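You operate a simulated robot arm through the tools that you are given. There is no shell and no other tool. Be economical: measure what you need, move in short steps, check, and stop when the job is done.

The job below is to be done with a simulated two-armed robot. You get a single attempt, and the scene is never put back.

TASK
Hold the brass tray and polish it, then the basin's stand.
Fine: all tarnish off, polish from the tin, pad back in its place. What is to be rubbed or washed off counts as gone when no trace of it is left.

It is judged by the outcome, as a careful person would: the job done as asked, and still so three seconds after it is handed in. It fails if anything else is knocked over, pushed out of place, dropped, spilled or broken.

THE ROBOT
Two 7-joint arms with two-finger parallel grippers on one trunk, on a base that drives. Base frame: it is fixed to the floor where the robot stands at the start and does not move with it; the origin is under the middle of the robot, x ahead of it, y to its left, z up; the surface under the hand at the start is at about z = 650. Units: mm, degrees, N and s.
The left shoulder is at the start at [60, 189, 1078], the right one opposite. With the tool pointing down near the work surface each hand reaches from about 100 to 620 mm from the robot's upright axis, wherever it stands, measured 20 degrees to its own side. Payload 3.43 kg a hand.
The TCP of each hand is the grasp point between the finger pads, 30 mm short of the fingertips. In the tool frame z runs along the fingers and y along their closing line. Largest opening 94 mm; finger width 28, thickness 10; the body of the gripper, 50 by 96 mm, starts 55 mm behind the TCP.
Orientation is that of the tool frame in the base frame, as [roll, pitch, yaw] about the fixed x, y, z axes, in that order (R = Rz(yaw) Ry(pitch) Rx(roll)). With the fingers straight down and closing along the base's y, the tool's x points along the base's -x, its y along +y and its z along -z.

THE INTERFACE
- The arms move only by the tool apply_moves. It takes "left_steps", "right_steps" or both (then of equal length, played together; a hand with none holds still); each is a list of rows, each a list of 6 numbers: the shift along the tool's x, y, z in units of 200 mm (1.0 is 200 mm), then the turn, a rotation vector about the tool's x, y, z in units of 45 degrees (1.0 is 45 degrees). In form: [[tx, ty, tz, ax, ay, az], ...]. A call has 1 to 10 rows; each row is the pose to reach, as a shift and turn from the pose commanded when the call began, along the tool's axes at that moment. "left_fingers" and "right_fingers" are, for a hand that has rows, the closure, from 0 (fully open) to 1 (shut), set as the call begins (left out, the last holds). A call with a number of a shift or a turn outside -1 to 1 is refused whole. Rows are played at 5 a second. More than 50 mm and 8.6 degrees between two rows, or a gripper value outside its range, and nothing of the call is played. Where a pose cannot be reached the arm comes as near as it can. A force on the tool above 40 N (or 10 N above the force at the start of the call, whichever is more), or a blocked arm, ends the call early, and 0.2 s more pass. Each finger travels about 153 mm/s and halts on what it meets, pressing with about 20 N; the grip force reading is that of the motor and also rises with nothing between the fingers. The clock runs only during rows and for 0.2 s after the last one: add rows that repeat a pose to give the fingers time. It gives the time, the measured TCP pose, the force on the tool (base axes), the opening and the grip force at its end, in the units of the frame above (readings bear some noise), with the torque about the TCP (base axes, N m) and any sound that the robot's microphone picked up.
- Cameras (640 x 400 px; columns grow to the right, rows downward): "scene" is now at [7.2, 4.2, 1615.8]; the picture's right is [0.02, -1.00, 0.00], its down [-0.85, -0.02, -0.52] and it looks along [0.52, 0.01, -0.85] (base axes); focal length 247 px, centre (320, 200). "left" rides on the left gripper at [76, -14, -102] in its tool frame; the picture's right is [0.18, 0.98, 0.00], its down [-0.75, 0.14, -0.64] and it looks along [-0.63, 0.12, 0.77] (tool axes); focal length 243 px, centre (320, 200). "right" rides on the right gripper at [76, 14, -103] in its tool frame; the picture's right is [-0.18, 0.98, 0.00], its down [-0.75, -0.14, -0.64] and it looks along [-0.63, -0.12, 0.77] (tool axes); focal length 243 px, centre (320, 200). There is no depth. A picture from a camera that has moved, and an enlarged one, comes with that camera's place and axes in the base frame and with its lens.
- snapshot(camera): a new picture of that camera. No time passes.
- lift_body(by): slides the trunk up (or, below 0, down) by that many mm; the arms and the scene camera ride with it, the base frame stays. It gives what a move gives, with no picture.
- base_move(legs): drives the robot by 1 to 6 legs, each [ahead, left, turn to the left] in mm, mm and degrees, along the robot's own axes; the way and the turn of a leg run together, so that a leg with both is an arc; at most 1500 mm and 180 degrees a leg. The arms and the cameras ride along, it lands a little off, and it stops where it bumps. It gives what a move gives.
- turn_head(pan, tilt): turns the head with the scene camera to pan (to the left, within 86 degrees either way) and tilt (down, from -29 to 69), counted from straight ahead of the robot. It gives what a move gives.
- enlarge(camera, box): a new picture of the part [left, top, right, bottom] of that camera's present view, enlarged. No time passes.
- close_job(): hands the job in; it is judged then, once.

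Go step by step. Nothing tells you exact positions but the pictures and the camera data: compare them with the known pose of the tool, close in by small moves and look again before you grip or let go. The budget is 120 turns and 108 pictures, counting those below and the enlarged ones. Unless the task says otherwise, let go and move clear before handing in, and close with one line.

The tools are called after ">>>" as name(argument=value, ...) on one line, values as JSON. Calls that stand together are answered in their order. apply_moves: Moves the arms, as the interface text tells. Its arguments: {"type":"object","properties":{"left_steps":{"type":"array","items":{"type":"array","items":{"type":"number"}}},"left_fingers":{"type":"number"},"right_steps":{"type":"array","items":{"type":"array","items":{"type":"number"}}},"right_fingers":{"type":"number"}},"required":[]} The other tools are called the same way: lift_body (by) slides the trunk up or down; base_move (legs) drives the base; turn_head (pan, tilt) turns the head that bears the scene camera; snapshot (camera) takes a picture; enlarge (camera, box) takes an enlarged picture of a part of a camera's view; close_job () hands the job in.

At the start:

```text
t: 0.0
left_position: [393.9, 120.0, 1036.7]
left_orientation: [-180.0, 0.0, -180.0]
left_ft_force: [0.6, -0.1, 0.3]
left_torque: [-0.03, 0.05, -0.01]
left_gripper_width: 94.2
left_grasp_force: 0.1
right_position: [314.8, -148.3, 1046.8]
right_orientation: [179.9, -0.1, -180.0]
right_ft_force: [0.2, 0.0, -0.5]
right_torque: [-0.04, -0.01, 0.0]
right_gripper_width: 94.1
right_grasp_force: 0.0
trunk travel left (down, up): [-750.0, 240.0]
robot x, y, heading: [-1.1, 1.2, -0.0]
head pan, tilt: [1.4, 58.7]
```

scene: 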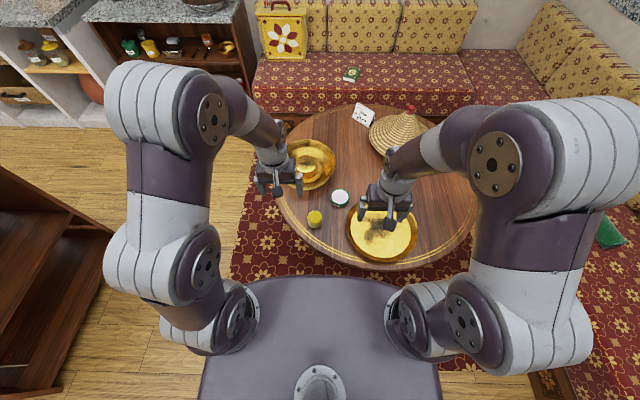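
right: 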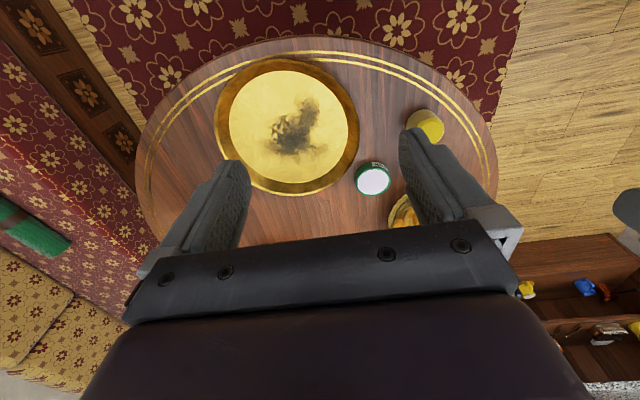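
left: 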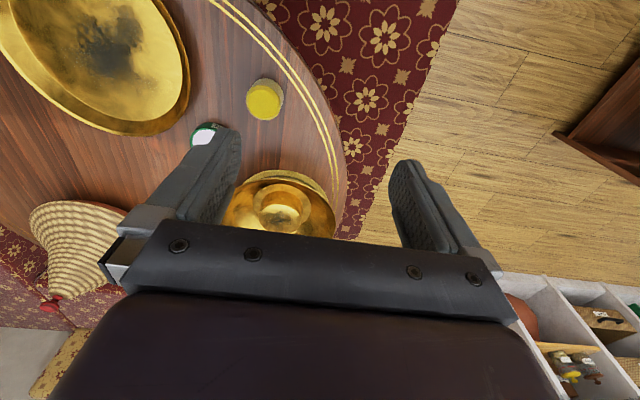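

I see a round low table with a tarnished brass tray, a green tin, a yellow pad, a brass basin and a conical lid. I'll look closer at the table and the note.

>>> enlarge(camera="scene", box=[250, 90, 490, 280])

>>> enlarge(camera="right", box=[200, 40, 500, 230])

>>> enlarge(camera="scene", box=[335, 95, 385, 130])

```text
2.11 times, centred on (370, 185) of scene
camera zoom: at [7.2, 4.2, 1615.8], right [0.02, -1.0, 0.0], down [-0.85, -0.02, -0.52], along [0.52, 0.01, -0.85], focal length 520 px, centre (215, 232)
```

zoom: 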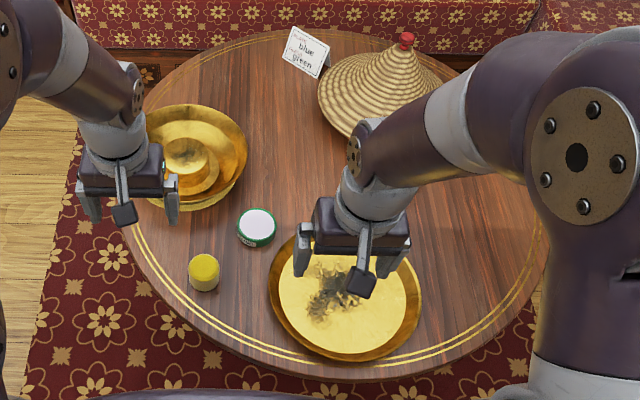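

```text
2.11 times, centred on (350, 135) of right
camera zoom: at [239.4, -134.9, 1148.7], right [0.18, 0.98, 0.0], down [0.75, -0.14, 0.64], along [0.63, -0.12, -0.77], focal length 511 px, centre (257, 337)
```

zoom: 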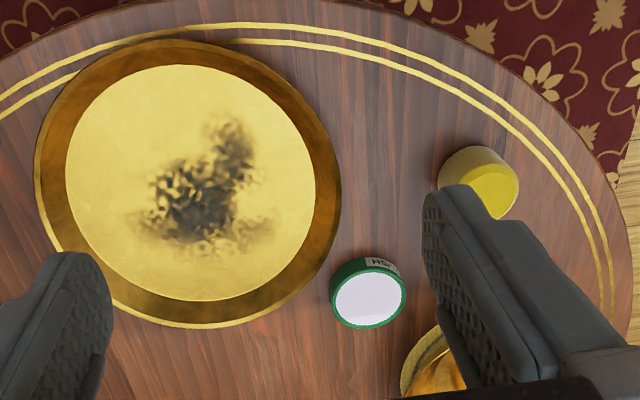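

```text
11.43 times, centred on (360, 112) of scene
camera zoom: at [7.2, 4.2, 1615.8], right [0.02, -1.0, 0.0], down [-0.85, -0.02, -0.52], along [0.52, 0.01, -0.85], focal length 2825 px, centre (-137, 1200)
```

zoom: 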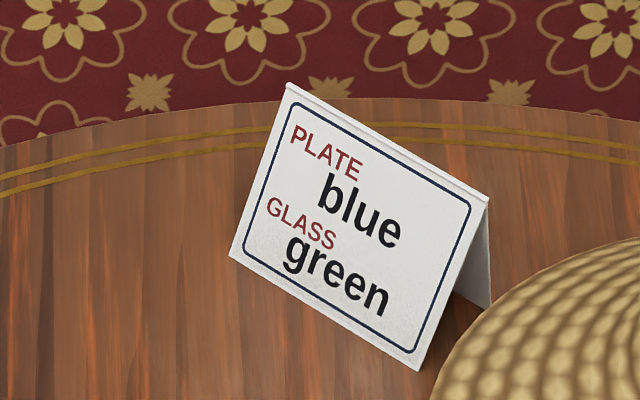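

The tray and the tin lie at about z 650 by triangulation. Next I'll look at the basin and its stand and the tin's label, and then the rest of the room.

>>> enlarge(camera="left", box=[180, 60, 380, 250])

>>> enlarge(camera="scene", box=[260, 130, 360, 240])

>>> enlarge(camera="scene", box=[80, 0, 260, 110])

```text
2.11 times, centred on (280, 155) of left
camera zoom: at [318.7, 106.7, 1139.4], right [-0.18, 0.98, 0.0], down [0.75, 0.14, 0.64], along [0.63, 0.12, -0.77], focal length 511 px, centre (404, 295)
```

zoom: 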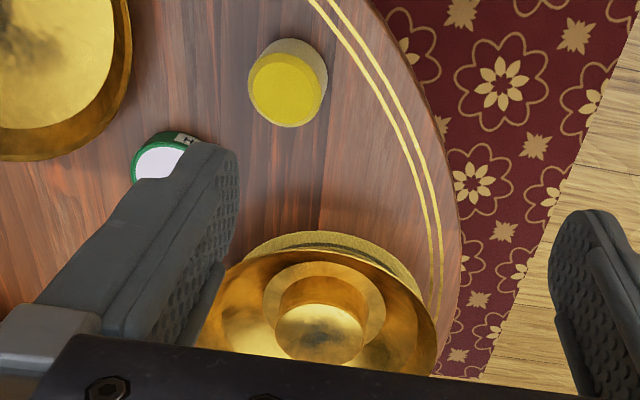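

```text
3.64 times, centred on (310, 185) of scene
camera zoom: at [7.2, 4.2, 1615.8], right [0.02, -1.0, 0.0], down [-0.85, -0.02, -0.52], along [0.52, 0.01, -0.85], focal length 899 px, centre (356, 254)
```

zoom: 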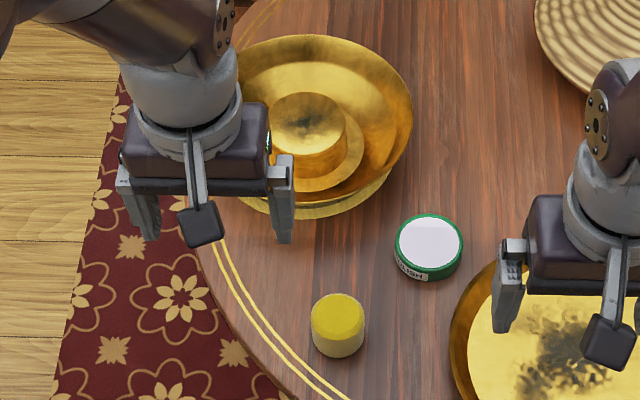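

```text
3.56 times, centred on (170, 55) of scene
camera zoom: at [7.2, 4.2, 1615.8], right [0.02, -1.0, 0.0], down [-0.85, -0.02, -0.52], along [0.52, 0.01, -0.85], focal length 879 px, centre (853, 716)
```

zoom: 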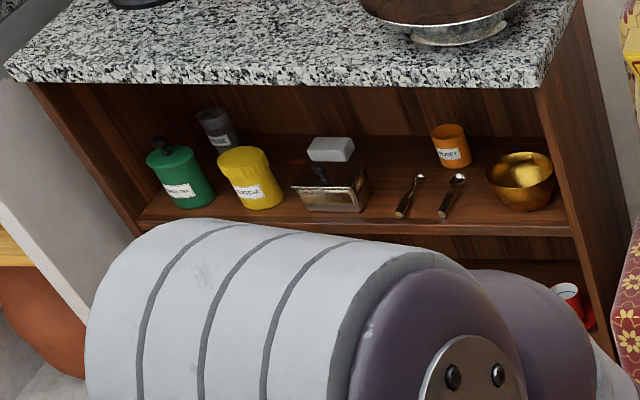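

The stand in the middle of the basin has tarnish on its top, the yellow object beside the tin looks like the pad, and the card seems unrelated. I'll tilt the head to see the room near the base and check the surroundings.

>>> turn_head(pan=0, tilt=69)

>>> snapshot(camera="scene")

>>> turn_head(pan=30, tilt=40)

>>> snapshot(camera="scene")

```text
t: 0.7
left_position: [394.7, 120.8, 1037.4]
left_orientation: [-180.0, 0.0, -180.0]
left_ft_force: [0.2, 0.8, -0.7]
left_torque: [0.02, 0.01, -0.02]
left_gripper_width: 93.8
left_grasp_force: 0.1
right_position: [314.8, -149.5, 1047.4]
right_orientation: [-180.0, 0.1, -180.0]
right_ft_force: [0.9, -0.2, 0.3]
right_torque: [0.01, 0.0, -0.04]
right_gripper_width: 94.1
right_grasp_force: 0.1
trunk travel left (down, up): [-750.0, 240.0]
robot x, y, heading: [0.2, -0.2, -0.1]
head pan, tilt: [0.0, 68.8]
```

```text
98 pictures are left
camera scene: at [-4.8, 2.5, 1605.0], right [0.0, -1.0, 0.0], down [-0.93, 0.0, -0.36], along [0.36, 0.0, -0.93], focal length 247 px, centre (320, 200)
```

scene: 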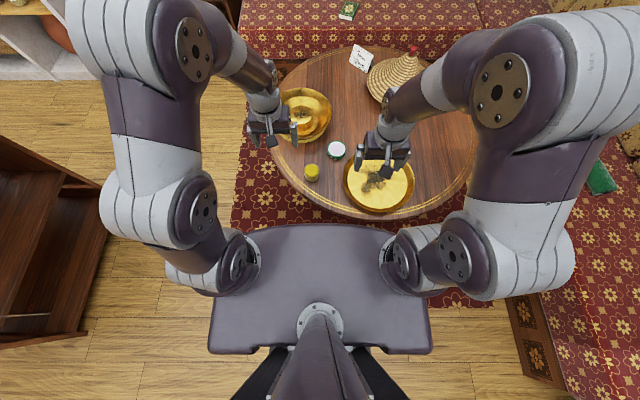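

```text
t: 1.7
left_position: [395.7, 121.1, 1037.1]
left_orientation: [-179.9, 0.1, -180.0]
left_ft_force: [0.0, -0.2, 0.7]
left_torque: [-0.01, 0.01, -0.02]
left_gripper_width: 94.1
left_grasp_force: 0.0
right_position: [314.8, -149.9, 1047.5]
right_orientation: [180.0, 0.0, 179.9]
right_ft_force: [1.3, -0.7, 0.5]
right_torque: [0.0, 0.01, -0.01]
right_gripper_width: 94.3
right_grasp_force: 0.0
trunk travel left (down, up): [-750.0, 240.0]
robot x, y, heading: [-3.0, -2.6, -0.1]
head pan, tilt: [30.0, 40.0]
```

```text
97 pictures are left
camera scene: at [12.9, 44.9, 1641.0], right [0.5, -0.87, 0.0], down [-0.56, -0.32, -0.77], along [0.66, 0.38, -0.64], focal length 247 px, centre (320, 200)
```

scene: 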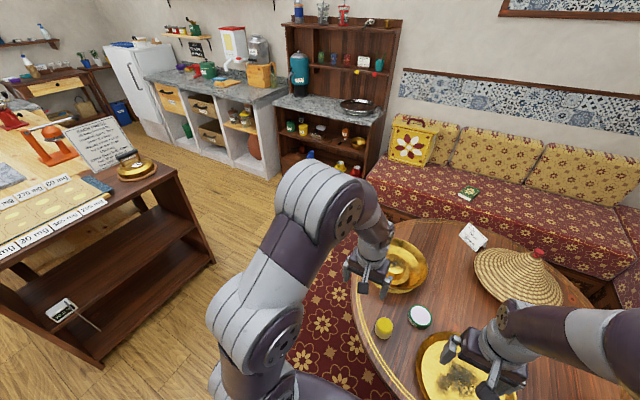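

There are notes around the room, so I'll check whether any of them concern the pads or the polish.

>>> enlarge(camera="scene", box=[0, 100, 220, 340])

>>> enlarge(camera="scene", box=[60, 110, 160, 190])

>>> enlarge(camera="scene", box=[340, 220, 540, 345])

```text
1.67 times, centred on (110, 220) of scene
camera zoom: at [12.9, 44.9, 1641.0], right [0.5, -0.87, 0.0], down [-0.56, -0.32, -0.77], along [0.66, 0.38, -0.64], focal length 412 px, centre (670, 167)
```

zoom: 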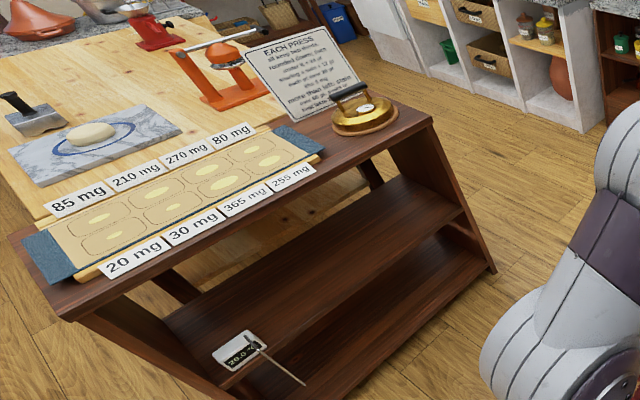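

```text
5.00 times, centred on (110, 150) of scene
camera zoom: at [12.9, 44.9, 1641.0], right [0.5, -0.87, 0.0], down [-0.56, -0.32, -0.77], along [0.66, 0.38, -0.64], focal length 1236 px, centre (1370, 450)
```

zoom: 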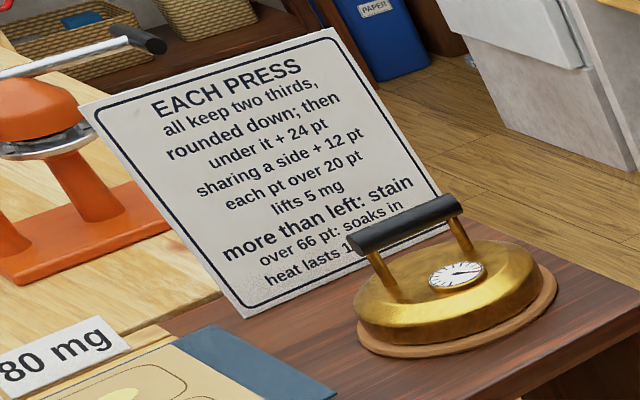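

```text
3.20 times, centred on (440, 282) of scene
camera zoom: at [12.9, 44.9, 1641.0], right [0.5, -0.87, 0.0], down [-0.56, -0.32, -0.77], along [0.66, 0.38, -0.64], focal length 791 px, centre (-64, -64)
```

zoom: 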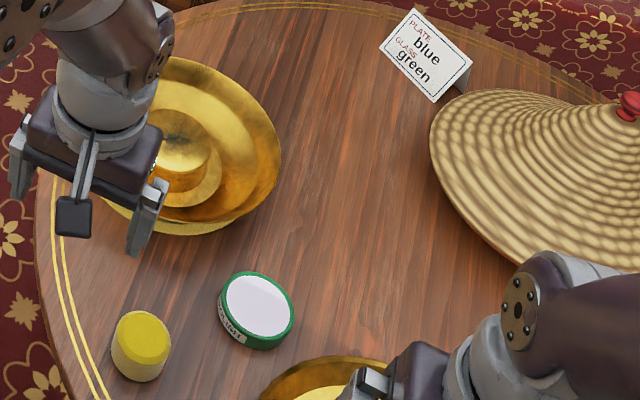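

Those notes belong to another job. I'll lower the left hand toward the pad and tin to look closely.

>>> apply_moves(left_steps=[[0, -0.1, 0.2, 0, 0, 0], [0, -0.2, 0.4, 0, 0, 0], [0, -0.3, 0.6, 0, 0, 0], [0, -0.35, 0.75, 0, 0, 0], [0, -0.4, 0.93, 0, 0, 0], [0, -0.4, 0.93, 0, 0, 0]])

>>> snapshot(camera="left")

```text
t: 3.1
left_position: [395.2, 41.5, 851.9]
left_orientation: [179.9, 0.0, -180.0]
left_ft_force: [0.1, 0.0, 0.0]
left_torque: [-0.01, 0.0, 0.01]
left_gripper_width: 94.1
left_grasp_force: 0.0
right_position: [315.0, -150.5, 1046.2]
right_orientation: [180.0, 0.0, 180.0]
right_ft_force: [-0.1, 0.5, -0.1]
right_torque: [-0.01, -0.01, 0.01]
right_gripper_width: 93.8
right_grasp_force: 0.1
trunk travel left (down, up): [-750.0, 240.0]
robot x, y, heading: [0.1, -1.8, 0.1]
head pan, tilt: [30.0, 40.0]
```

```text
93 pictures are left
camera left: at [318.7, 26.4, 952.8], right [-0.18, 0.98, 0.0], down [0.75, 0.14, 0.64], along [0.63, 0.12, -0.77], focal length 243 px, centre (320, 200)
```

left: 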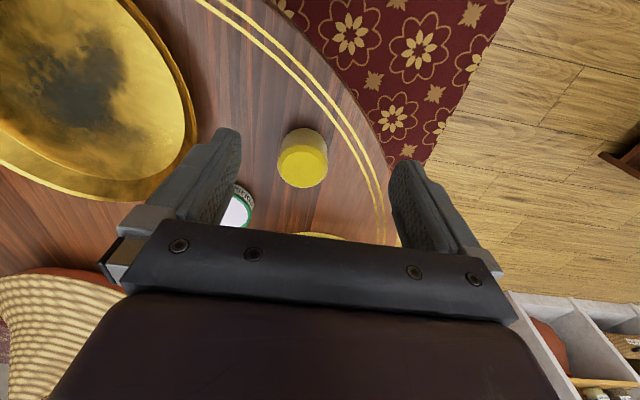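

>>> enlarge(camera="left", box=[210, 110, 370, 235])

>>> enlarge(camera="left", box=[0, 0, 220, 200])

```text
3.20 times, centred on (290, 172) of left
camera zoom: at [318.7, 26.4, 952.8], right [-0.18, 0.98, 0.0], down [0.75, 0.14, 0.64], along [0.63, 0.12, -0.77], focal length 776 px, centre (416, 288)
```

zoom: 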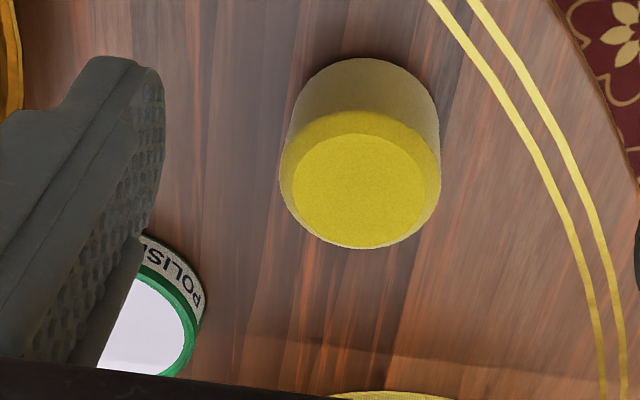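

```text
2.00 times, centred on (110, 100) of left
camera zoom: at [318.7, 26.4, 952.8], right [-0.18, 0.98, 0.0], down [0.75, 0.14, 0.64], along [0.63, 0.12, -0.77], focal length 485 px, centre (740, 400)
```

zoom: 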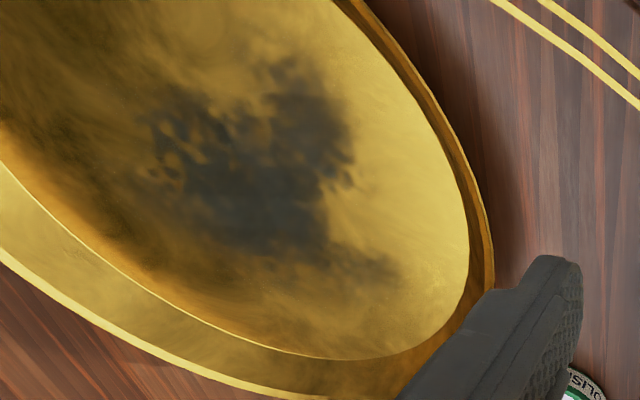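

The tin reads POLISH and the pad stands at about (483, 36), 60 mm wide and 47 mm high. I'll lift the left hand and drive to a stance where the right hand reaches tin, pad and tray and the left reaches the tray rim.

>>> apply_moves(left_steps=[[0, 0, -0.2, 0, 0, 0], [0.1, 0.1, -0.4, 0, 0, 0], [0.3, 0.2, -0.55, 0, 0, 0], [0.5, 0.2, -0.7, 0, 0, 0], [0.5, 0.2, -0.7, 0, 0, 0]])

>>> base_move(legs=[[0, 190, 0], [90, 0, 0], [0, 0, -33]])

>>> turn_head(pan=0, tilt=60)

>>> snapshot(camera="scene")

```text
refused: row 3 steps farther than a row can; nothing moved
```

```text
t: 6.9
left_position: [443.9, 8.5, 850.7]
left_orientation: [180.0, -0.1, 147.1]
left_ft_force: [-0.9, 0.0, -0.5]
left_torque: [0.02, -0.01, -0.04]
left_gripper_width: 94.1
left_grasp_force: 0.2
right_position: [273.8, -108.1, 1046.3]
right_orientation: [180.0, 0.0, 147.1]
right_ft_force: [0.7, -0.4, 0.0]
right_torque: [0.01, -0.02, 0.02]
right_gripper_width: 93.8
right_grasp_force: 0.0
trunk travel left (down, up): [-750.0, 240.0]
robot x, y, heading: [86.9, 187.9, -32.8]
head pan, tilt: [30.0, 40.0]
```

```text
t: 7.9
left_position: [444.2, 8.5, 851.1]
left_orientation: [179.9, 0.1, 147.1]
left_ft_force: [0.1, 0.0, -0.7]
left_torque: [0.04, -0.01, 0.0]
left_gripper_width: 94.0
left_grasp_force: 0.0
right_position: [273.0, -107.7, 1046.3]
right_orientation: [-179.9, 0.1, 147.1]
right_ft_force: [-0.4, -0.1, 0.9]
right_torque: [0.0, -0.01, -0.04]
right_gripper_width: 94.1
right_grasp_force: 0.2
trunk travel left (down, up): [-750.0, 240.0]
robot x, y, heading: [88.9, 190.1, -33.2]
head pan, tilt: [0.0, 60.0]
```

```text
90 pictures are left
camera scene: at [94.5, 187.9, 1614.4], right [-0.54, -0.84, 0.0], down [-0.73, 0.47, -0.5], along [0.42, -0.27, -0.87], focal length 247 px, centre (320, 200)
```

scene: 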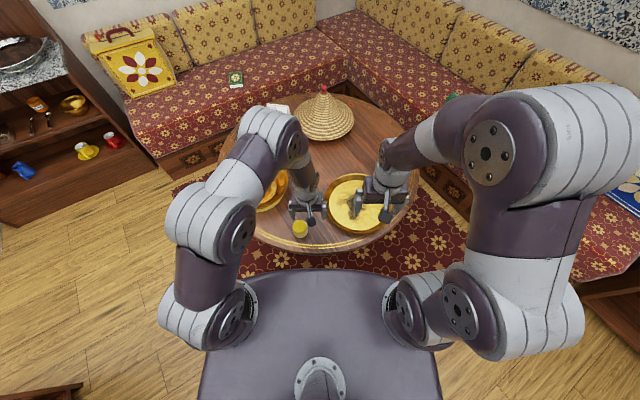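

The stance is good: robot at (89, 190), heading −33°. Now I'll retreat the left hand up and left while the right hand comes over the pad.

>>> apply_moves(left_steps=[[0.05, 0.18, -0.12, 0, 0, 0], [0.1, 0.36, -0.24, 0, 0, 0], [0.15, 0.54, -0.36, 0, 0, 0], [0.2, 0.72, -0.48, 0, 0, 0], [0.25, 0.9, -0.6, 0, 0, 0], [0.25, 0.9, -0.6, 0, 0, 0]])

>>> apply_moves(right_steps=[[-0.08, 0.15, 0.12, 0, 0, 0], [-0.16, 0.3, 0.24, 0, 0, 0], [-0.24, 0.45, 0.36, 0, 0, 0], [-0.32, 0.6, 0.48, 0, 0, 0], [-0.4, 0.75, 0.6, 0, 0, 0], [-0.4, 0.9, 0.7, 0, 0, 0], [-0.4, 0.9, 0.7, 0, 0, 0]])

>>> snapshot(camera="right")

```text
t: 9.3
left_position: [497.8, 184.9, 972.5]
left_orientation: [180.0, 0.0, 147.1]
left_ft_force: [0.4, 0.4, 0.2]
left_torque: [-0.02, 0.01, 0.01]
left_gripper_width: 94.1
left_grasp_force: 0.1
right_position: [273.6, -109.2, 1047.0]
right_orientation: [-180.0, 0.0, 147.1]
right_ft_force: [-0.1, 0.1, -0.8]
right_torque: [0.01, 0.0, 0.05]
right_gripper_width: 94.1
right_grasp_force: 0.0
trunk travel left (down, up): [-750.0, 240.0]
robot x, y, heading: [90.4, 189.4, -32.9]
head pan, tilt: [0.0, 60.0]
```

```text
t: 10.9
left_position: [498.1, 186.1, 970.6]
left_orientation: [-180.0, -0.1, 147.0]
left_ft_force: [0.2, 0.1, 0.1]
left_torque: [0.03, 0.01, 0.01]
left_gripper_width: 94.2
left_grasp_force: 0.0
right_position: [438.5, -0.3, 906.9]
right_orientation: [-180.0, 0.0, 147.0]
right_ft_force: [0.7, 0.0, 0.1]
right_torque: [0.02, 0.0, 0.01]
right_gripper_width: 94.1
right_grasp_force: 0.0
trunk travel left (down, up): [-750.0, 240.0]
robot x, y, heading: [87.8, 188.6, -32.9]
head pan, tilt: [0.0, 60.0]
```

```text
89 pictures are left
camera right: at [382.3, 53.3, 1009.0], right [0.69, 0.73, 0.0], down [0.56, -0.53, 0.64], along [0.47, -0.44, -0.77], focal length 243 px, centre (320, 200)
```

right: 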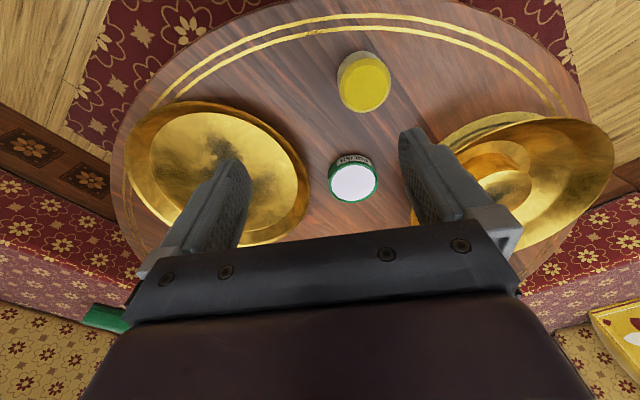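

The pad is confirmed at about (480, 38) and the tin at (597, −72). I'll go over the pad at z 780 and check the alignment.

>>> apply_moves(right_steps=[[-0.02, 0.1, 0.1, 0, 0, 0], [-0.05, 0.2, 0.25, 0, 0, 0], [-0.07, 0.275, 0.45, 0, 0, 0], [-0.07, 0.275, 0.635, 0, 0, 0], [-0.07, 0.275, 0.635, 0, 0, 0]])

>>> snapshot(camera="right")

```text
t: 12.1
left_position: [500.8, 186.0, 970.9]
left_orientation: [-180.0, 0.0, 147.0]
left_ft_force: [0.2, 0.0, -0.3]
left_torque: [-0.02, 0.0, 0.01]
left_gripper_width: 94.0
left_grasp_force: 0.0
right_position: [479.8, 39.6, 780.5]
right_orientation: [-179.9, 0.1, 147.1]
right_ft_force: [0.8, 0.5, -0.7]
right_torque: [0.03, 0.0, 0.0]
right_gripper_width: 94.2
right_grasp_force: 0.1
trunk travel left (down, up): [-750.0, 240.0]
robot x, y, heading: [90.8, 191.1, -33.0]
head pan, tilt: [0.0, 60.0]
```

```text
88 pictures are left
camera right: at [423.7, 92.9, 882.2], right [0.69, 0.73, 0.0], down [0.56, -0.53, 0.64], along [0.47, -0.44, -0.77], focal length 243 px, centre (320, 200)
```

right: 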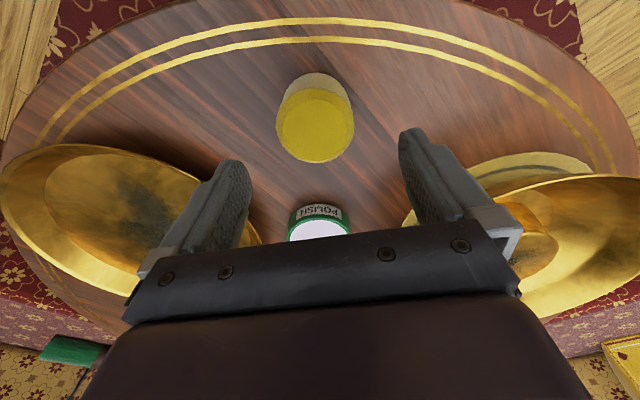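

Alignment with the pad is good. I'll descend and close on it.

>>> apply_moves(right_steps=[[0, -0.01, 0.15, 0, 0, 0], [0, -0.01, 0.3, 0, 0, 0], [0, -0.01, 0.415, 0, 0, 0], [0, -0.01, 0.415, 0, 0, 0]])

>>> snapshot(camera="right")

>>> apply_moves(right_steps=[[0, 0, 0, 0, 0, 0], [0, 0, 0, 0, 0, 0], [0, 0, 0, 0, 0, 0]], right_fingers=1)

>>> snapshot(camera="right")

```text
t: 13.1
left_position: [499.1, 187.2, 968.6]
left_orientation: [180.0, 0.0, 147.1]
left_ft_force: [-0.4, -0.1, -1.3]
left_torque: [0.01, 0.05, 0.02]
left_gripper_width: 94.0
left_grasp_force: 0.0
right_position: [479.0, 37.9, 697.1]
right_orientation: [180.0, 0.0, 147.1]
right_ft_force: [-0.3, 0.1, -0.4]
right_torque: [0.0, 0.0, 0.0]
right_gripper_width: 94.1
right_grasp_force: 0.1
trunk travel left (down, up): [-750.0, 240.0]
robot x, y, heading: [88.9, 190.0, -32.9]
head pan, tilt: [0.0, 60.0]
```

```text
87 pictures are left
camera right: at [422.3, 91.0, 798.2], right [0.69, 0.73, 0.0], down [0.56, -0.53, 0.64], along [0.47, -0.44, -0.77], focal length 243 px, centre (320, 200)
```

right: 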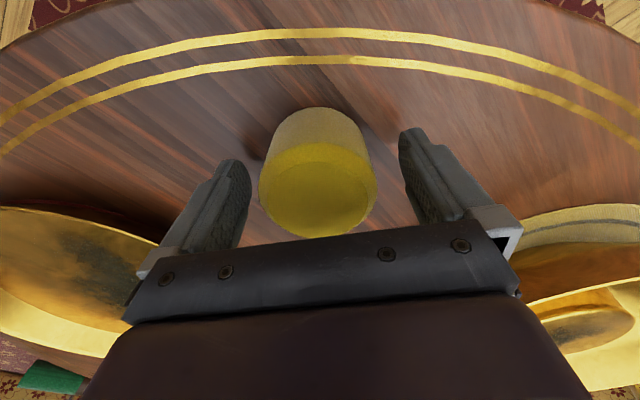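

```text
t: 13.9
left_position: [500.0, 186.9, 970.4]
left_orientation: [180.0, 0.0, 147.1]
left_ft_force: [0.2, 0.2, 0.1]
left_torque: [-0.01, 0.03, 0.0]
left_gripper_width: 93.9
left_grasp_force: 0.0
right_position: [478.7, 36.8, 696.2]
right_orientation: [-180.0, 0.0, 147.1]
right_ft_force: [0.2, 0.0, 0.5]
right_torque: [-0.01, 0.0, -0.03]
right_gripper_width: 61.2
right_grasp_force: 20.0
trunk travel left (down, up): [-750.0, 240.0]
robot x, y, heading: [92.0, 190.4, -33.0]
head pan, tilt: [0.0, 60.0]
```

```text
86 pictures are left
camera right: at [422.3, 90.9, 798.4], right [0.69, 0.73, 0.0], down [0.56, -0.53, 0.64], along [0.47, -0.44, -0.77], focal length 243 px, centre (320, 200)
```

right: 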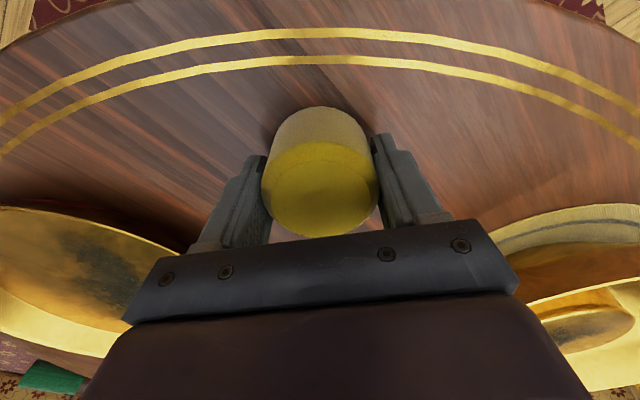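

The pad is gripped (61 mm wide) with its home TCP at (479, 37, 696.5). I'll lift it and carry it above the tin.

>>> apply_moves(right_steps=[[0, 0, -0.15, 0, 0, 0], [0, 0, -0.35, 0, 0, 0], [-0.2, -0.03, -0.4, 0, 0, 0], [-0.4, -0.06, -0.4, 0, 0, 0], [-0.6, -0.1, -0.4, 0, 0, 0], [-0.79, -0.135, -0.4, 0, 0, 0], [-0.79, -0.135, -0.4, 0, 0, 0]])

>>> snapshot(camera="right")

>>> snapshot(camera="left")

>>> enlarge(camera="scene", box=[240, 110, 420, 250])

```text
t: 15.5
left_position: [499.2, 186.8, 970.6]
left_orientation: [-180.0, 0.0, 147.1]
left_ft_force: [-0.5, 0.6, -0.2]
left_torque: [-0.02, 0.01, -0.03]
left_gripper_width: 94.1
left_grasp_force: 0.1
right_position: [587.9, -69.6, 779.9]
right_orientation: [180.0, -0.1, 147.1]
right_ft_force: [0.7, 0.1, 0.1]
right_torque: [-0.01, 0.01, -0.01]
right_gripper_width: 61.2
right_grasp_force: 20.1
right hand out of reach, approached as far as the arm can: row 6, 7
trunk travel left (down, up): [-750.0, 240.0]
robot x, y, heading: [89.4, 191.2, -32.7]
head pan, tilt: [0.0, 60.0]
```

```text
85 pictures are left
camera right: at [532.4, -16.6, 880.6], right [0.69, 0.73, 0.0], down [0.56, -0.53, 0.64], along [0.47, -0.44, -0.77], focal length 243 px, centre (320, 200)
```

right: 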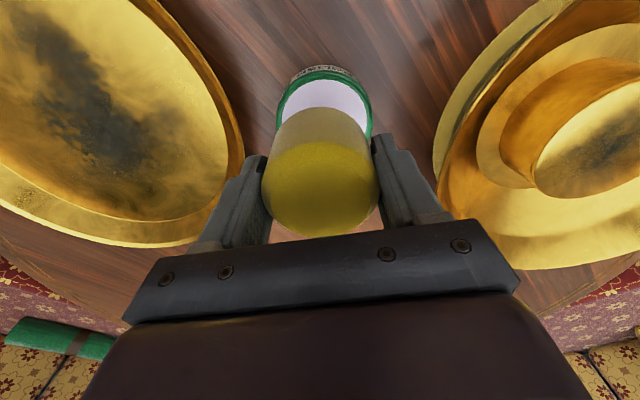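

```text
84 pictures are left
camera left: at [427.1, 215.9, 1072.9], right [0.38, 0.93, 0.0], down [0.71, -0.29, 0.64], along [0.59, -0.24, -0.77], focal length 243 px, centre (320, 200)
```

left: 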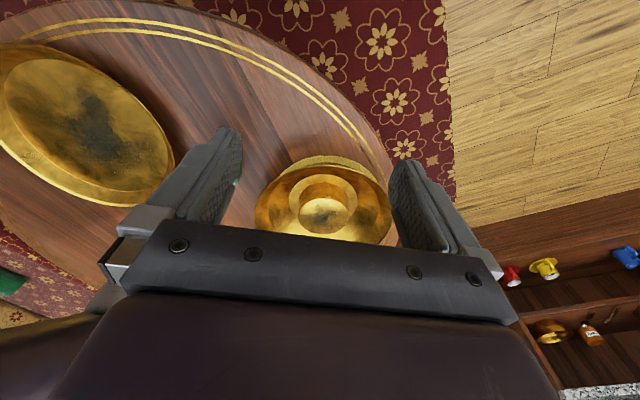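

```text
2.86 times, centred on (330, 180) of scene
camera zoom: at [93.9, 188.8, 1614.4], right [-0.54, -0.84, 0.0], down [-0.73, 0.47, -0.5], along [0.42, -0.27, -0.87], focal length 706 px, centre (291, 257)
```

zoom: 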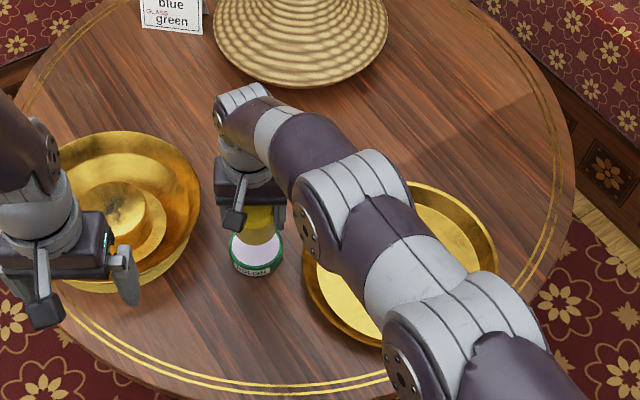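

The tin is at about (593, −69) and the arm is right at its reach limit. I'll lower the trunk to gain reach and bring the pad nearer the tin.

>>> lift_body(by=-50)

>>> enlarge(camera="right", box=[230, 50, 430, 175])

>>> enlarge(camera="scene", box=[280, 150, 360, 210])

```text
t: 16.4
left_position: [498.5, 185.8, 920.6]
left_orientation: [180.0, 0.1, 147.2]
left_ft_force: [0.0, 0.2, 0.5]
left_torque: [0.01, 0.01, 0.01]
left_gripper_width: 93.9
left_grasp_force: 0.0
right_position: [589.8, -70.9, 728.7]
right_orientation: [-180.0, -0.1, 147.2]
right_ft_force: [0.6, 0.4, -0.2]
right_torque: [0.03, -0.02, 0.01]
right_gripper_width: 61.3
right_grasp_force: 20.0
trunk travel left (down, up): [-700.0, 290.0]
robot x, y, heading: [89.9, 189.8, -33.0]
head pan, tilt: [0.0, 60.0]
```

```text
3.20 times, centred on (330, 112) of right
camera zoom: at [532.6, -16.8, 830.3], right [0.69, 0.73, 0.0], down [0.56, -0.53, 0.64], along [0.47, -0.44, -0.77], focal length 776 px, centre (288, 480)
```

zoom: 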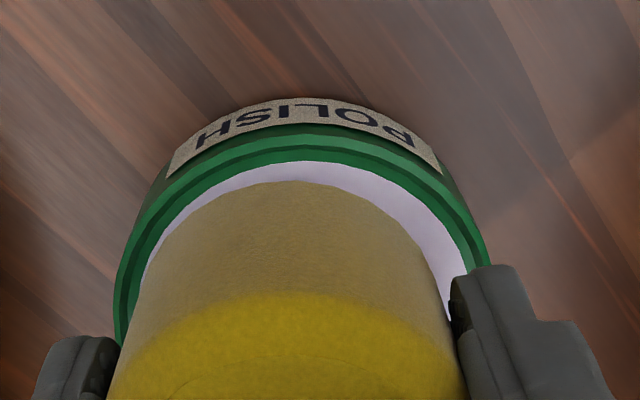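

```text
6.67 times, centred on (320, 180) of scene
camera zoom: at [94.3, 188.0, 1564.4], right [-0.54, -0.84, 0.0], down [-0.73, 0.47, -0.5], along [0.42, -0.27, -0.87], focal length 1648 px, centre (320, 333)
```

zoom: 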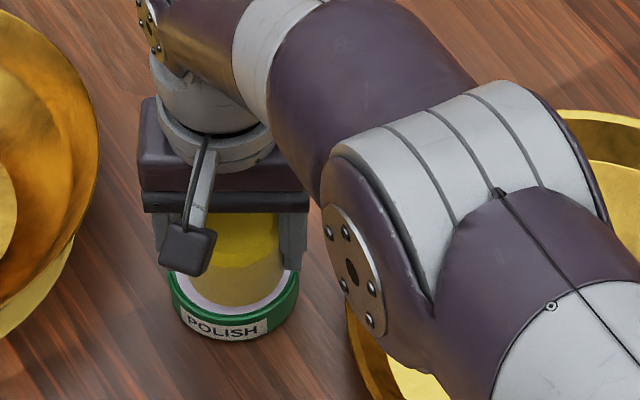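

The pad is about 5 mm short of the tin's centre. I'll drive forward 25 mm to regain reach (the pad is still above the rim).

>>> base_move(legs=[[30, 0, 0]])

>>> enlarge(camera="right", box=[230, 50, 430, 175])

```text
t: 17.2
left_position: [524.3, 170.0, 921.0]
left_orientation: [-179.9, -0.1, 147.1]
left_ft_force: [-0.1, -0.5, 0.0]
left_torque: [0.0, -0.02, -0.03]
left_gripper_width: 93.7
left_grasp_force: 0.0
right_position: [613.0, -87.4, 727.9]
right_orientation: [179.9, 0.0, 147.1]
right_ft_force: [-0.3, 0.5, -0.6]
right_torque: [0.0, -0.01, 0.0]
right_gripper_width: 61.3
right_grasp_force: 19.9
trunk travel left (down, up): [-700.0, 290.0]
robot x, y, heading: [114.4, 173.6, -33.2]
head pan, tilt: [0.0, 60.0]
```

```text
3.20 times, centred on (330, 112) of right
camera zoom: at [557.7, -32.8, 829.9], right [0.69, 0.73, 0.0], down [0.56, -0.53, 0.64], along [0.47, -0.44, -0.77], focal length 776 px, centre (288, 480)
```

zoom: 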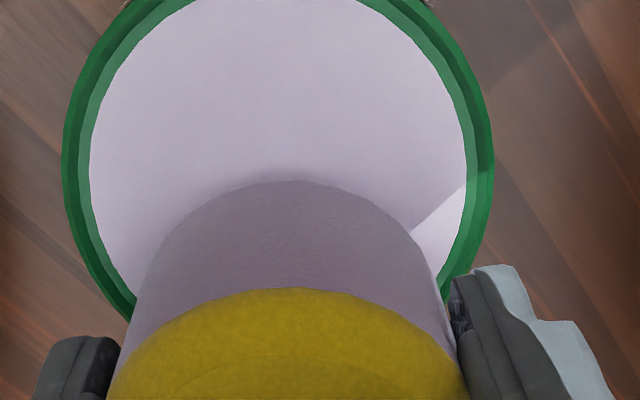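

The tin's centre now reads as (593, −68). I'll bring the pad back over it and lower gently until it touches the polish.

>>> apply_moves(right_steps=[[0.07, 0.013, -0.03, 0, 0, 0], [0.137, 0.027, -0.03, 0, 0, 0], [0.137, 0.027, 0.0, 0, 0, 0], [0.137, 0.027, 0.02, 0, 0, 0], [0.137, 0.027, 0.02, 0, 0, 0]])

>>> enlarge(camera="right", box=[230, 50, 430, 175])

>>> enlarge(camera="scene", box=[270, 150, 370, 220])

```text
t: 18.4
left_position: [522.6, 169.6, 921.7]
left_orientation: [-179.9, 0.0, 147.2]
left_ft_force: [-0.8, -0.6, -0.6]
left_torque: [0.01, -0.01, -0.02]
left_gripper_width: 93.9
left_grasp_force: 0.0
right_position: [593.8, -67.8, 725.2]
right_orientation: [179.9, 0.2, 147.1]
right_ft_force: [-1.0, -0.9, 13.3]
right_torque: [-0.03, 0.15, -0.01]
right_gripper_width: 61.1
right_grasp_force: 20.2
trunk travel left (down, up): [-700.0, 290.0]
robot x, y, heading: [115.7, 171.4, -32.7]
head pan, tilt: [0.0, 60.0]
```

```text
3.20 times, centred on (330, 112) of right
camera zoom: at [537.3, -13.2, 827.2], right [0.69, 0.73, 0.0], down [0.55, -0.53, 0.64], along [0.47, -0.44, -0.76], focal length 776 px, centre (288, 480)
```

zoom: 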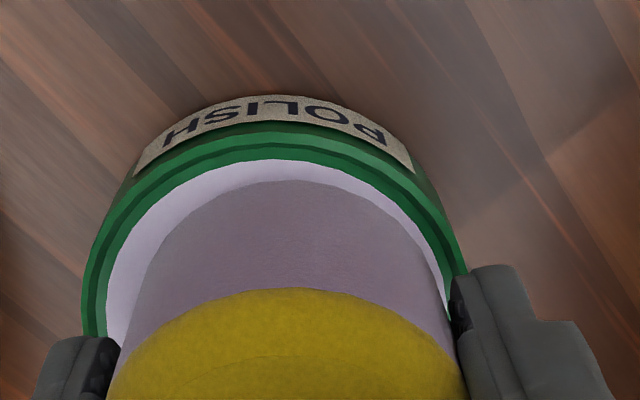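

```text
5.71 times, centred on (320, 185) of scene
camera zoom: at [117.6, 172.5, 1564.6], right [-0.54, -0.84, 0.0], down [-0.73, 0.47, -0.5], along [0.42, -0.27, -0.87], focal length 1412 px, centre (320, 286)
```

zoom: 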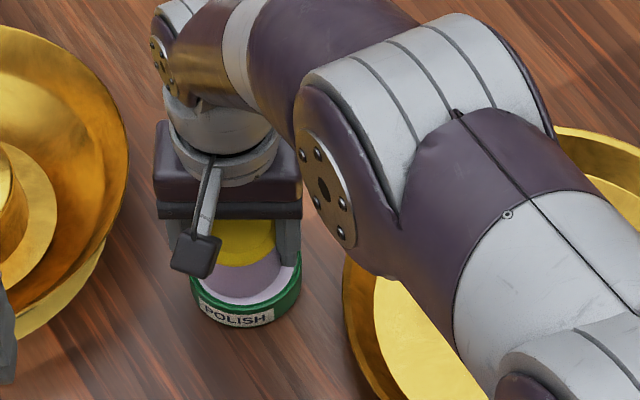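

The pad touched the polish (13 N) and is now visibly coated. I'll lift it and carry it over toward the tray.

>>> apply_moves(right_steps=[[0, 0, -0.2, 0, 0, 0], [0, 0, -0.4, 0, 0, 0], [0.03, -0.2, -0.5, 0, 0, 0], [0.06, -0.4, -0.55, 0, 0, 0], [0.1, -0.6, -0.6, 0, 0, 0], [0.14, -0.8, -0.6, 0, 0, 0], [0.18, -1.0, -0.6, 0, 0, 0], [0.18, -1.0, -0.6, 0, 0, 0]])

>>> snapshot(camera="right")

>>> snapshot(camera="left")

>>> snapshot(camera="scene")

```text
t: 20.2
left_position: [524.1, 169.1, 920.1]
left_orientation: [-180.0, 0.1, 147.1]
left_ft_force: [0.2, 0.1, 0.6]
left_torque: [-0.02, 0.01, 0.01]
left_gripper_width: 94.0
left_grasp_force: 0.1
right_position: [456.1, -216.2, 842.8]
right_orientation: [180.0, 0.1, 147.2]
right_ft_force: [-0.1, 0.0, -0.6]
right_torque: [0.03, -0.02, -0.02]
right_gripper_width: 61.4
right_grasp_force: 20.0
trunk travel left (down, up): [-700.0, 290.0]
robot x, y, heading: [114.1, 173.8, -33.1]
head pan, tilt: [0.0, 60.0]
```

```text
77 pictures are left
camera right: at [399.4, -161.6, 945.4], right [0.69, 0.73, 0.0], down [0.56, -0.53, 0.64], along [0.47, -0.44, -0.77], focal length 243 px, centre (320, 200)
```

right: 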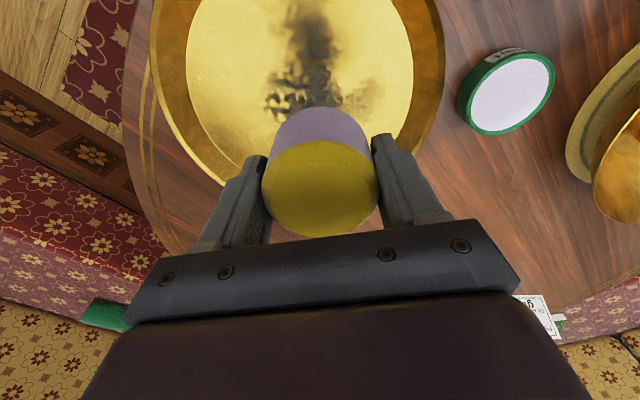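

```text
76 pictures are left
camera left: at [452.8, 199.7, 1022.6], right [0.38, 0.93, 0.0], down [0.71, -0.29, 0.64], along [0.59, -0.24, -0.77], focal length 243 px, centre (320, 200)
```

left: 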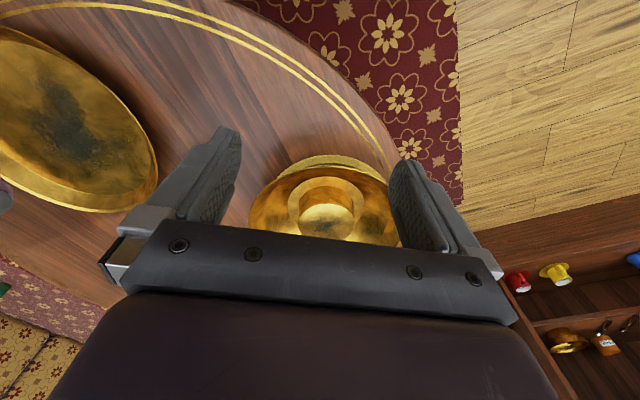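

```text
75 pictures are left
camera scene: at [120.2, 172.3, 1564.4], right [-0.54, -0.84, 0.0], down [-0.73, 0.47, -0.5], along [0.42, -0.27, -0.87], focal length 247 px, centre (320, 200)
```

scene: 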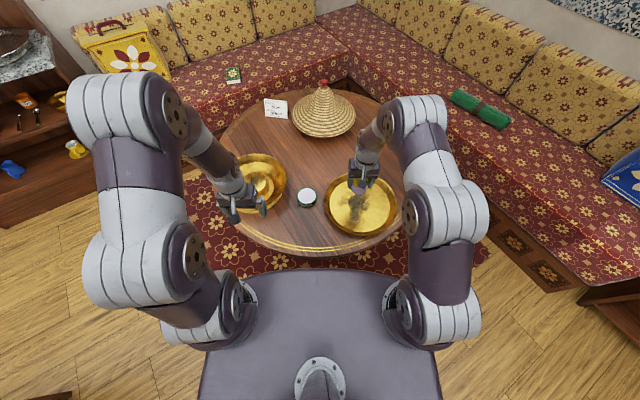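

The tray centre is about (438, −238) with an outer radius of about 149. I'll bring the left hand toward the tray's left rim, turning it so that it closes along base y.

>>> apply_moves(left_steps=[[-0.02, -0.15, 0.05, 0, 0, -0.12], [-0.04, -0.3, 0.1, 0, 0, -0.25], [-0.06, -0.45, 0.15, 0, 0, -0.38], [-0.09, -0.6, 0.2, 0, 0, -0.5], [-0.11, -0.75, 0.25, 0, 0, -0.62], [-0.135, -0.9, 0.3, 0, 0, -0.733], [-0.135, -0.9, 0.3, 0, 0, -0.733]])

>>> snapshot(camera="left")

```text
t: 21.8
left_position: [448.2, 3.5, 860.1]
left_orientation: [179.9, 0.1, -179.8]
left_ft_force: [0.8, 0.9, 0.1]
left_torque: [0.01, 0.01, -0.03]
left_gripper_width: 94.2
left_grasp_force: 0.1
right_position: [455.5, -215.4, 842.9]
right_orientation: [180.0, 0.0, 147.0]
right_ft_force: [0.1, 0.2, 0.0]
right_torque: [0.0, 0.01, 0.0]
right_gripper_width: 61.3
right_grasp_force: 20.0
trunk travel left (down, up): [-700.0, 290.0]
robot x, y, heading: [113.5, 173.2, -32.9]
head pan, tilt: [0.0, 60.0]
```

```text
74 pictures are left
camera left: at [373.0, -11.1, 962.3], right [-0.19, 0.98, 0.0], down [0.75, 0.14, 0.64], along [0.63, 0.12, -0.77], focal length 243 px, centre (320, 200)
```

left: 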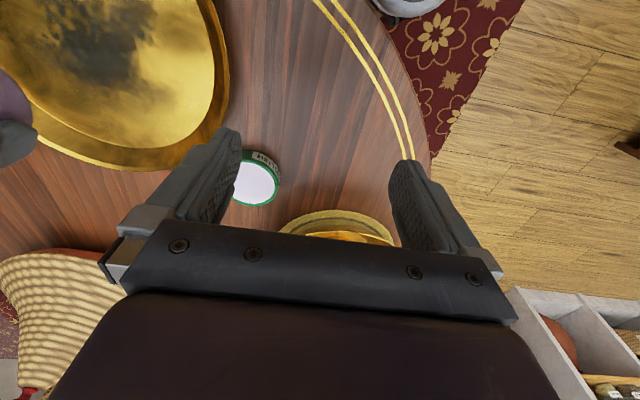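

The rim's left side is near (440, −93). I'll move the right hand a bit further right and bring the left hand above the rim for a closer look.

>>> apply_moves(right_steps=[[0, -0.15, 0, 0, 0, 0], [0, -0.35, 0, 0, 0, 0], [0, -0.35, 0, 0, 0, 0], [0, -0.35, 0, 0, 0, 0]], left_steps=[[0, -0.1, 0.15, 0, 0, 0], [0.02, -0.2, 0.3, 0, 0, 0], [0.04, -0.42, 0.35, 0, 0, 0], [0.04, -0.42, 0.4, 0, 0, 0]])

>>> snapshot(camera="left")

>>> enlarge(camera="scene", box=[290, 140, 430, 250])

```text
t: 22.8
left_position: [441.0, -80.8, 780.8]
left_orientation: [180.0, 0.0, -179.9]
left_ft_force: [0.8, -0.6, -0.3]
left_torque: [-0.02, 0.02, -0.04]
left_gripper_width: 94.0
left_grasp_force: 0.0
right_position: [416.9, -272.8, 843.4]
right_orientation: [180.0, 0.0, 147.2]
right_ft_force: [-0.2, 0.0, -0.7]
right_torque: [0.05, 0.0, -0.03]
right_gripper_width: 61.6
right_grasp_force: 19.7
trunk travel left (down, up): [-700.0, 290.0]
robot x, y, heading: [113.1, 170.3, -32.8]
head pan, tilt: [0.0, 60.0]
```

```text
73 pictures are left
camera left: at [364.8, -94.6, 882.5], right [-0.19, 0.98, 0.0], down [0.75, 0.14, 0.64], along [0.63, 0.12, -0.77], focal length 243 px, centre (320, 200)
```

left: 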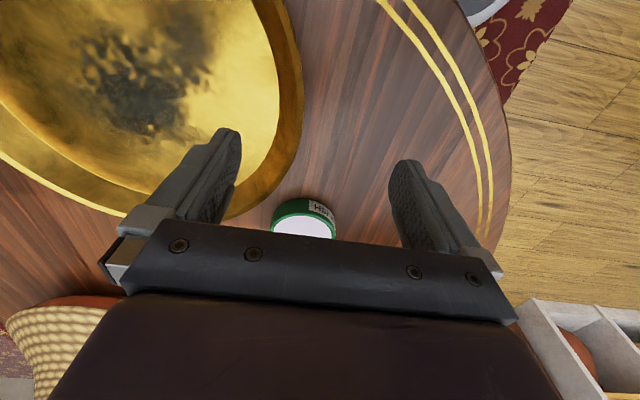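

```text
3.64 times, centred on (360, 195) of scene
camera zoom: at [119.6, 171.9, 1564.4], right [-0.54, -0.84, 0.0], down [-0.73, 0.47, -0.5], along [0.42, -0.27, -0.87], focal length 899 px, centre (174, 218)
```

zoom: 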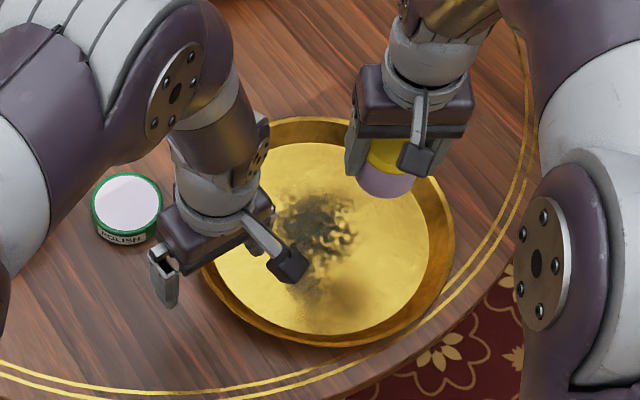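

The rim is shallow, flaring about 37° from horizontal with its lip near z 670 at (439, −98). I'll tilt the left hand outward 30°, narrow the fingers and stop just short of the rim.

>>> apply_moves(left_steps=[[0, 0.02, 0.05, 0.167, 0, 0], [0, 0.04, 0.12, 0.333, 0, 0], [0, 0.06, 0.2, 0.5, 0, 0], [0.01, 0.07, 0.285, 0.667, 0, 0], [0.01, 0.07, 0.285, 0.667, 0, 0]], left_fingers=0.72)

>>> snapshot(camera="left")

>>> snapshot(camera="right")

```text
t: 24.0
left_position: [439.5, -66.5, 724.0]
left_orientation: [-149.8, -0.1, -180.0]
left_ft_force: [-0.9, 0.7, 0.4]
left_torque: [0.0, 0.03, 0.05]
left_gripper_width: 26.1
left_grasp_force: 0.0
left hand out of reach, approached as far as the arm can: row 4
right_position: [417.1, -274.2, 845.3]
right_orientation: [180.0, 0.1, 147.1]
right_ft_force: [0.2, -0.1, -0.2]
right_torque: [0.01, -0.01, 0.01]
right_gripper_width: 61.2
right_grasp_force: 19.8
trunk travel left (down, up): [-700.0, 290.0]
robot x, y, heading: [115.3, 172.0, -33.0]
head pan, tilt: [0.0, 60.0]
```

```text
71 pictures are left
camera left: at [363.2, -27.4, 819.5], right [-0.19, 0.85, -0.49], down [0.75, 0.45, 0.48], along [0.63, -0.28, -0.72], focal length 243 px, centre (320, 200)
```

left: 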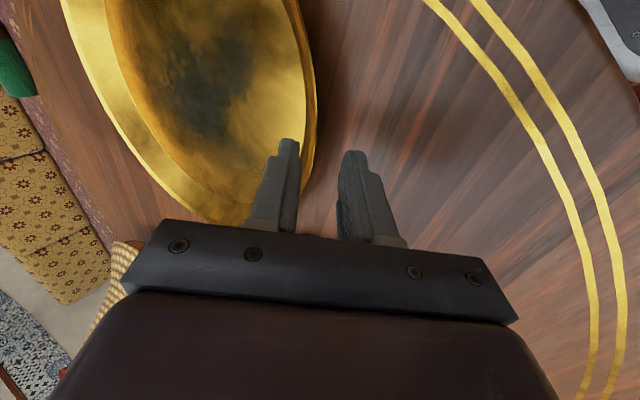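

```text
70 pictures are left
camera right: at [361.4, -220.1, 945.7], right [0.69, 0.73, 0.0], down [0.56, -0.53, 0.64], along [0.47, -0.44, -0.77], focal length 243 px, centre (320, 200)
```

right: 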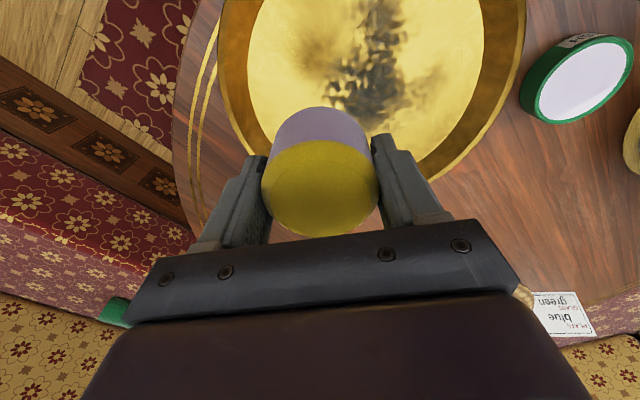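

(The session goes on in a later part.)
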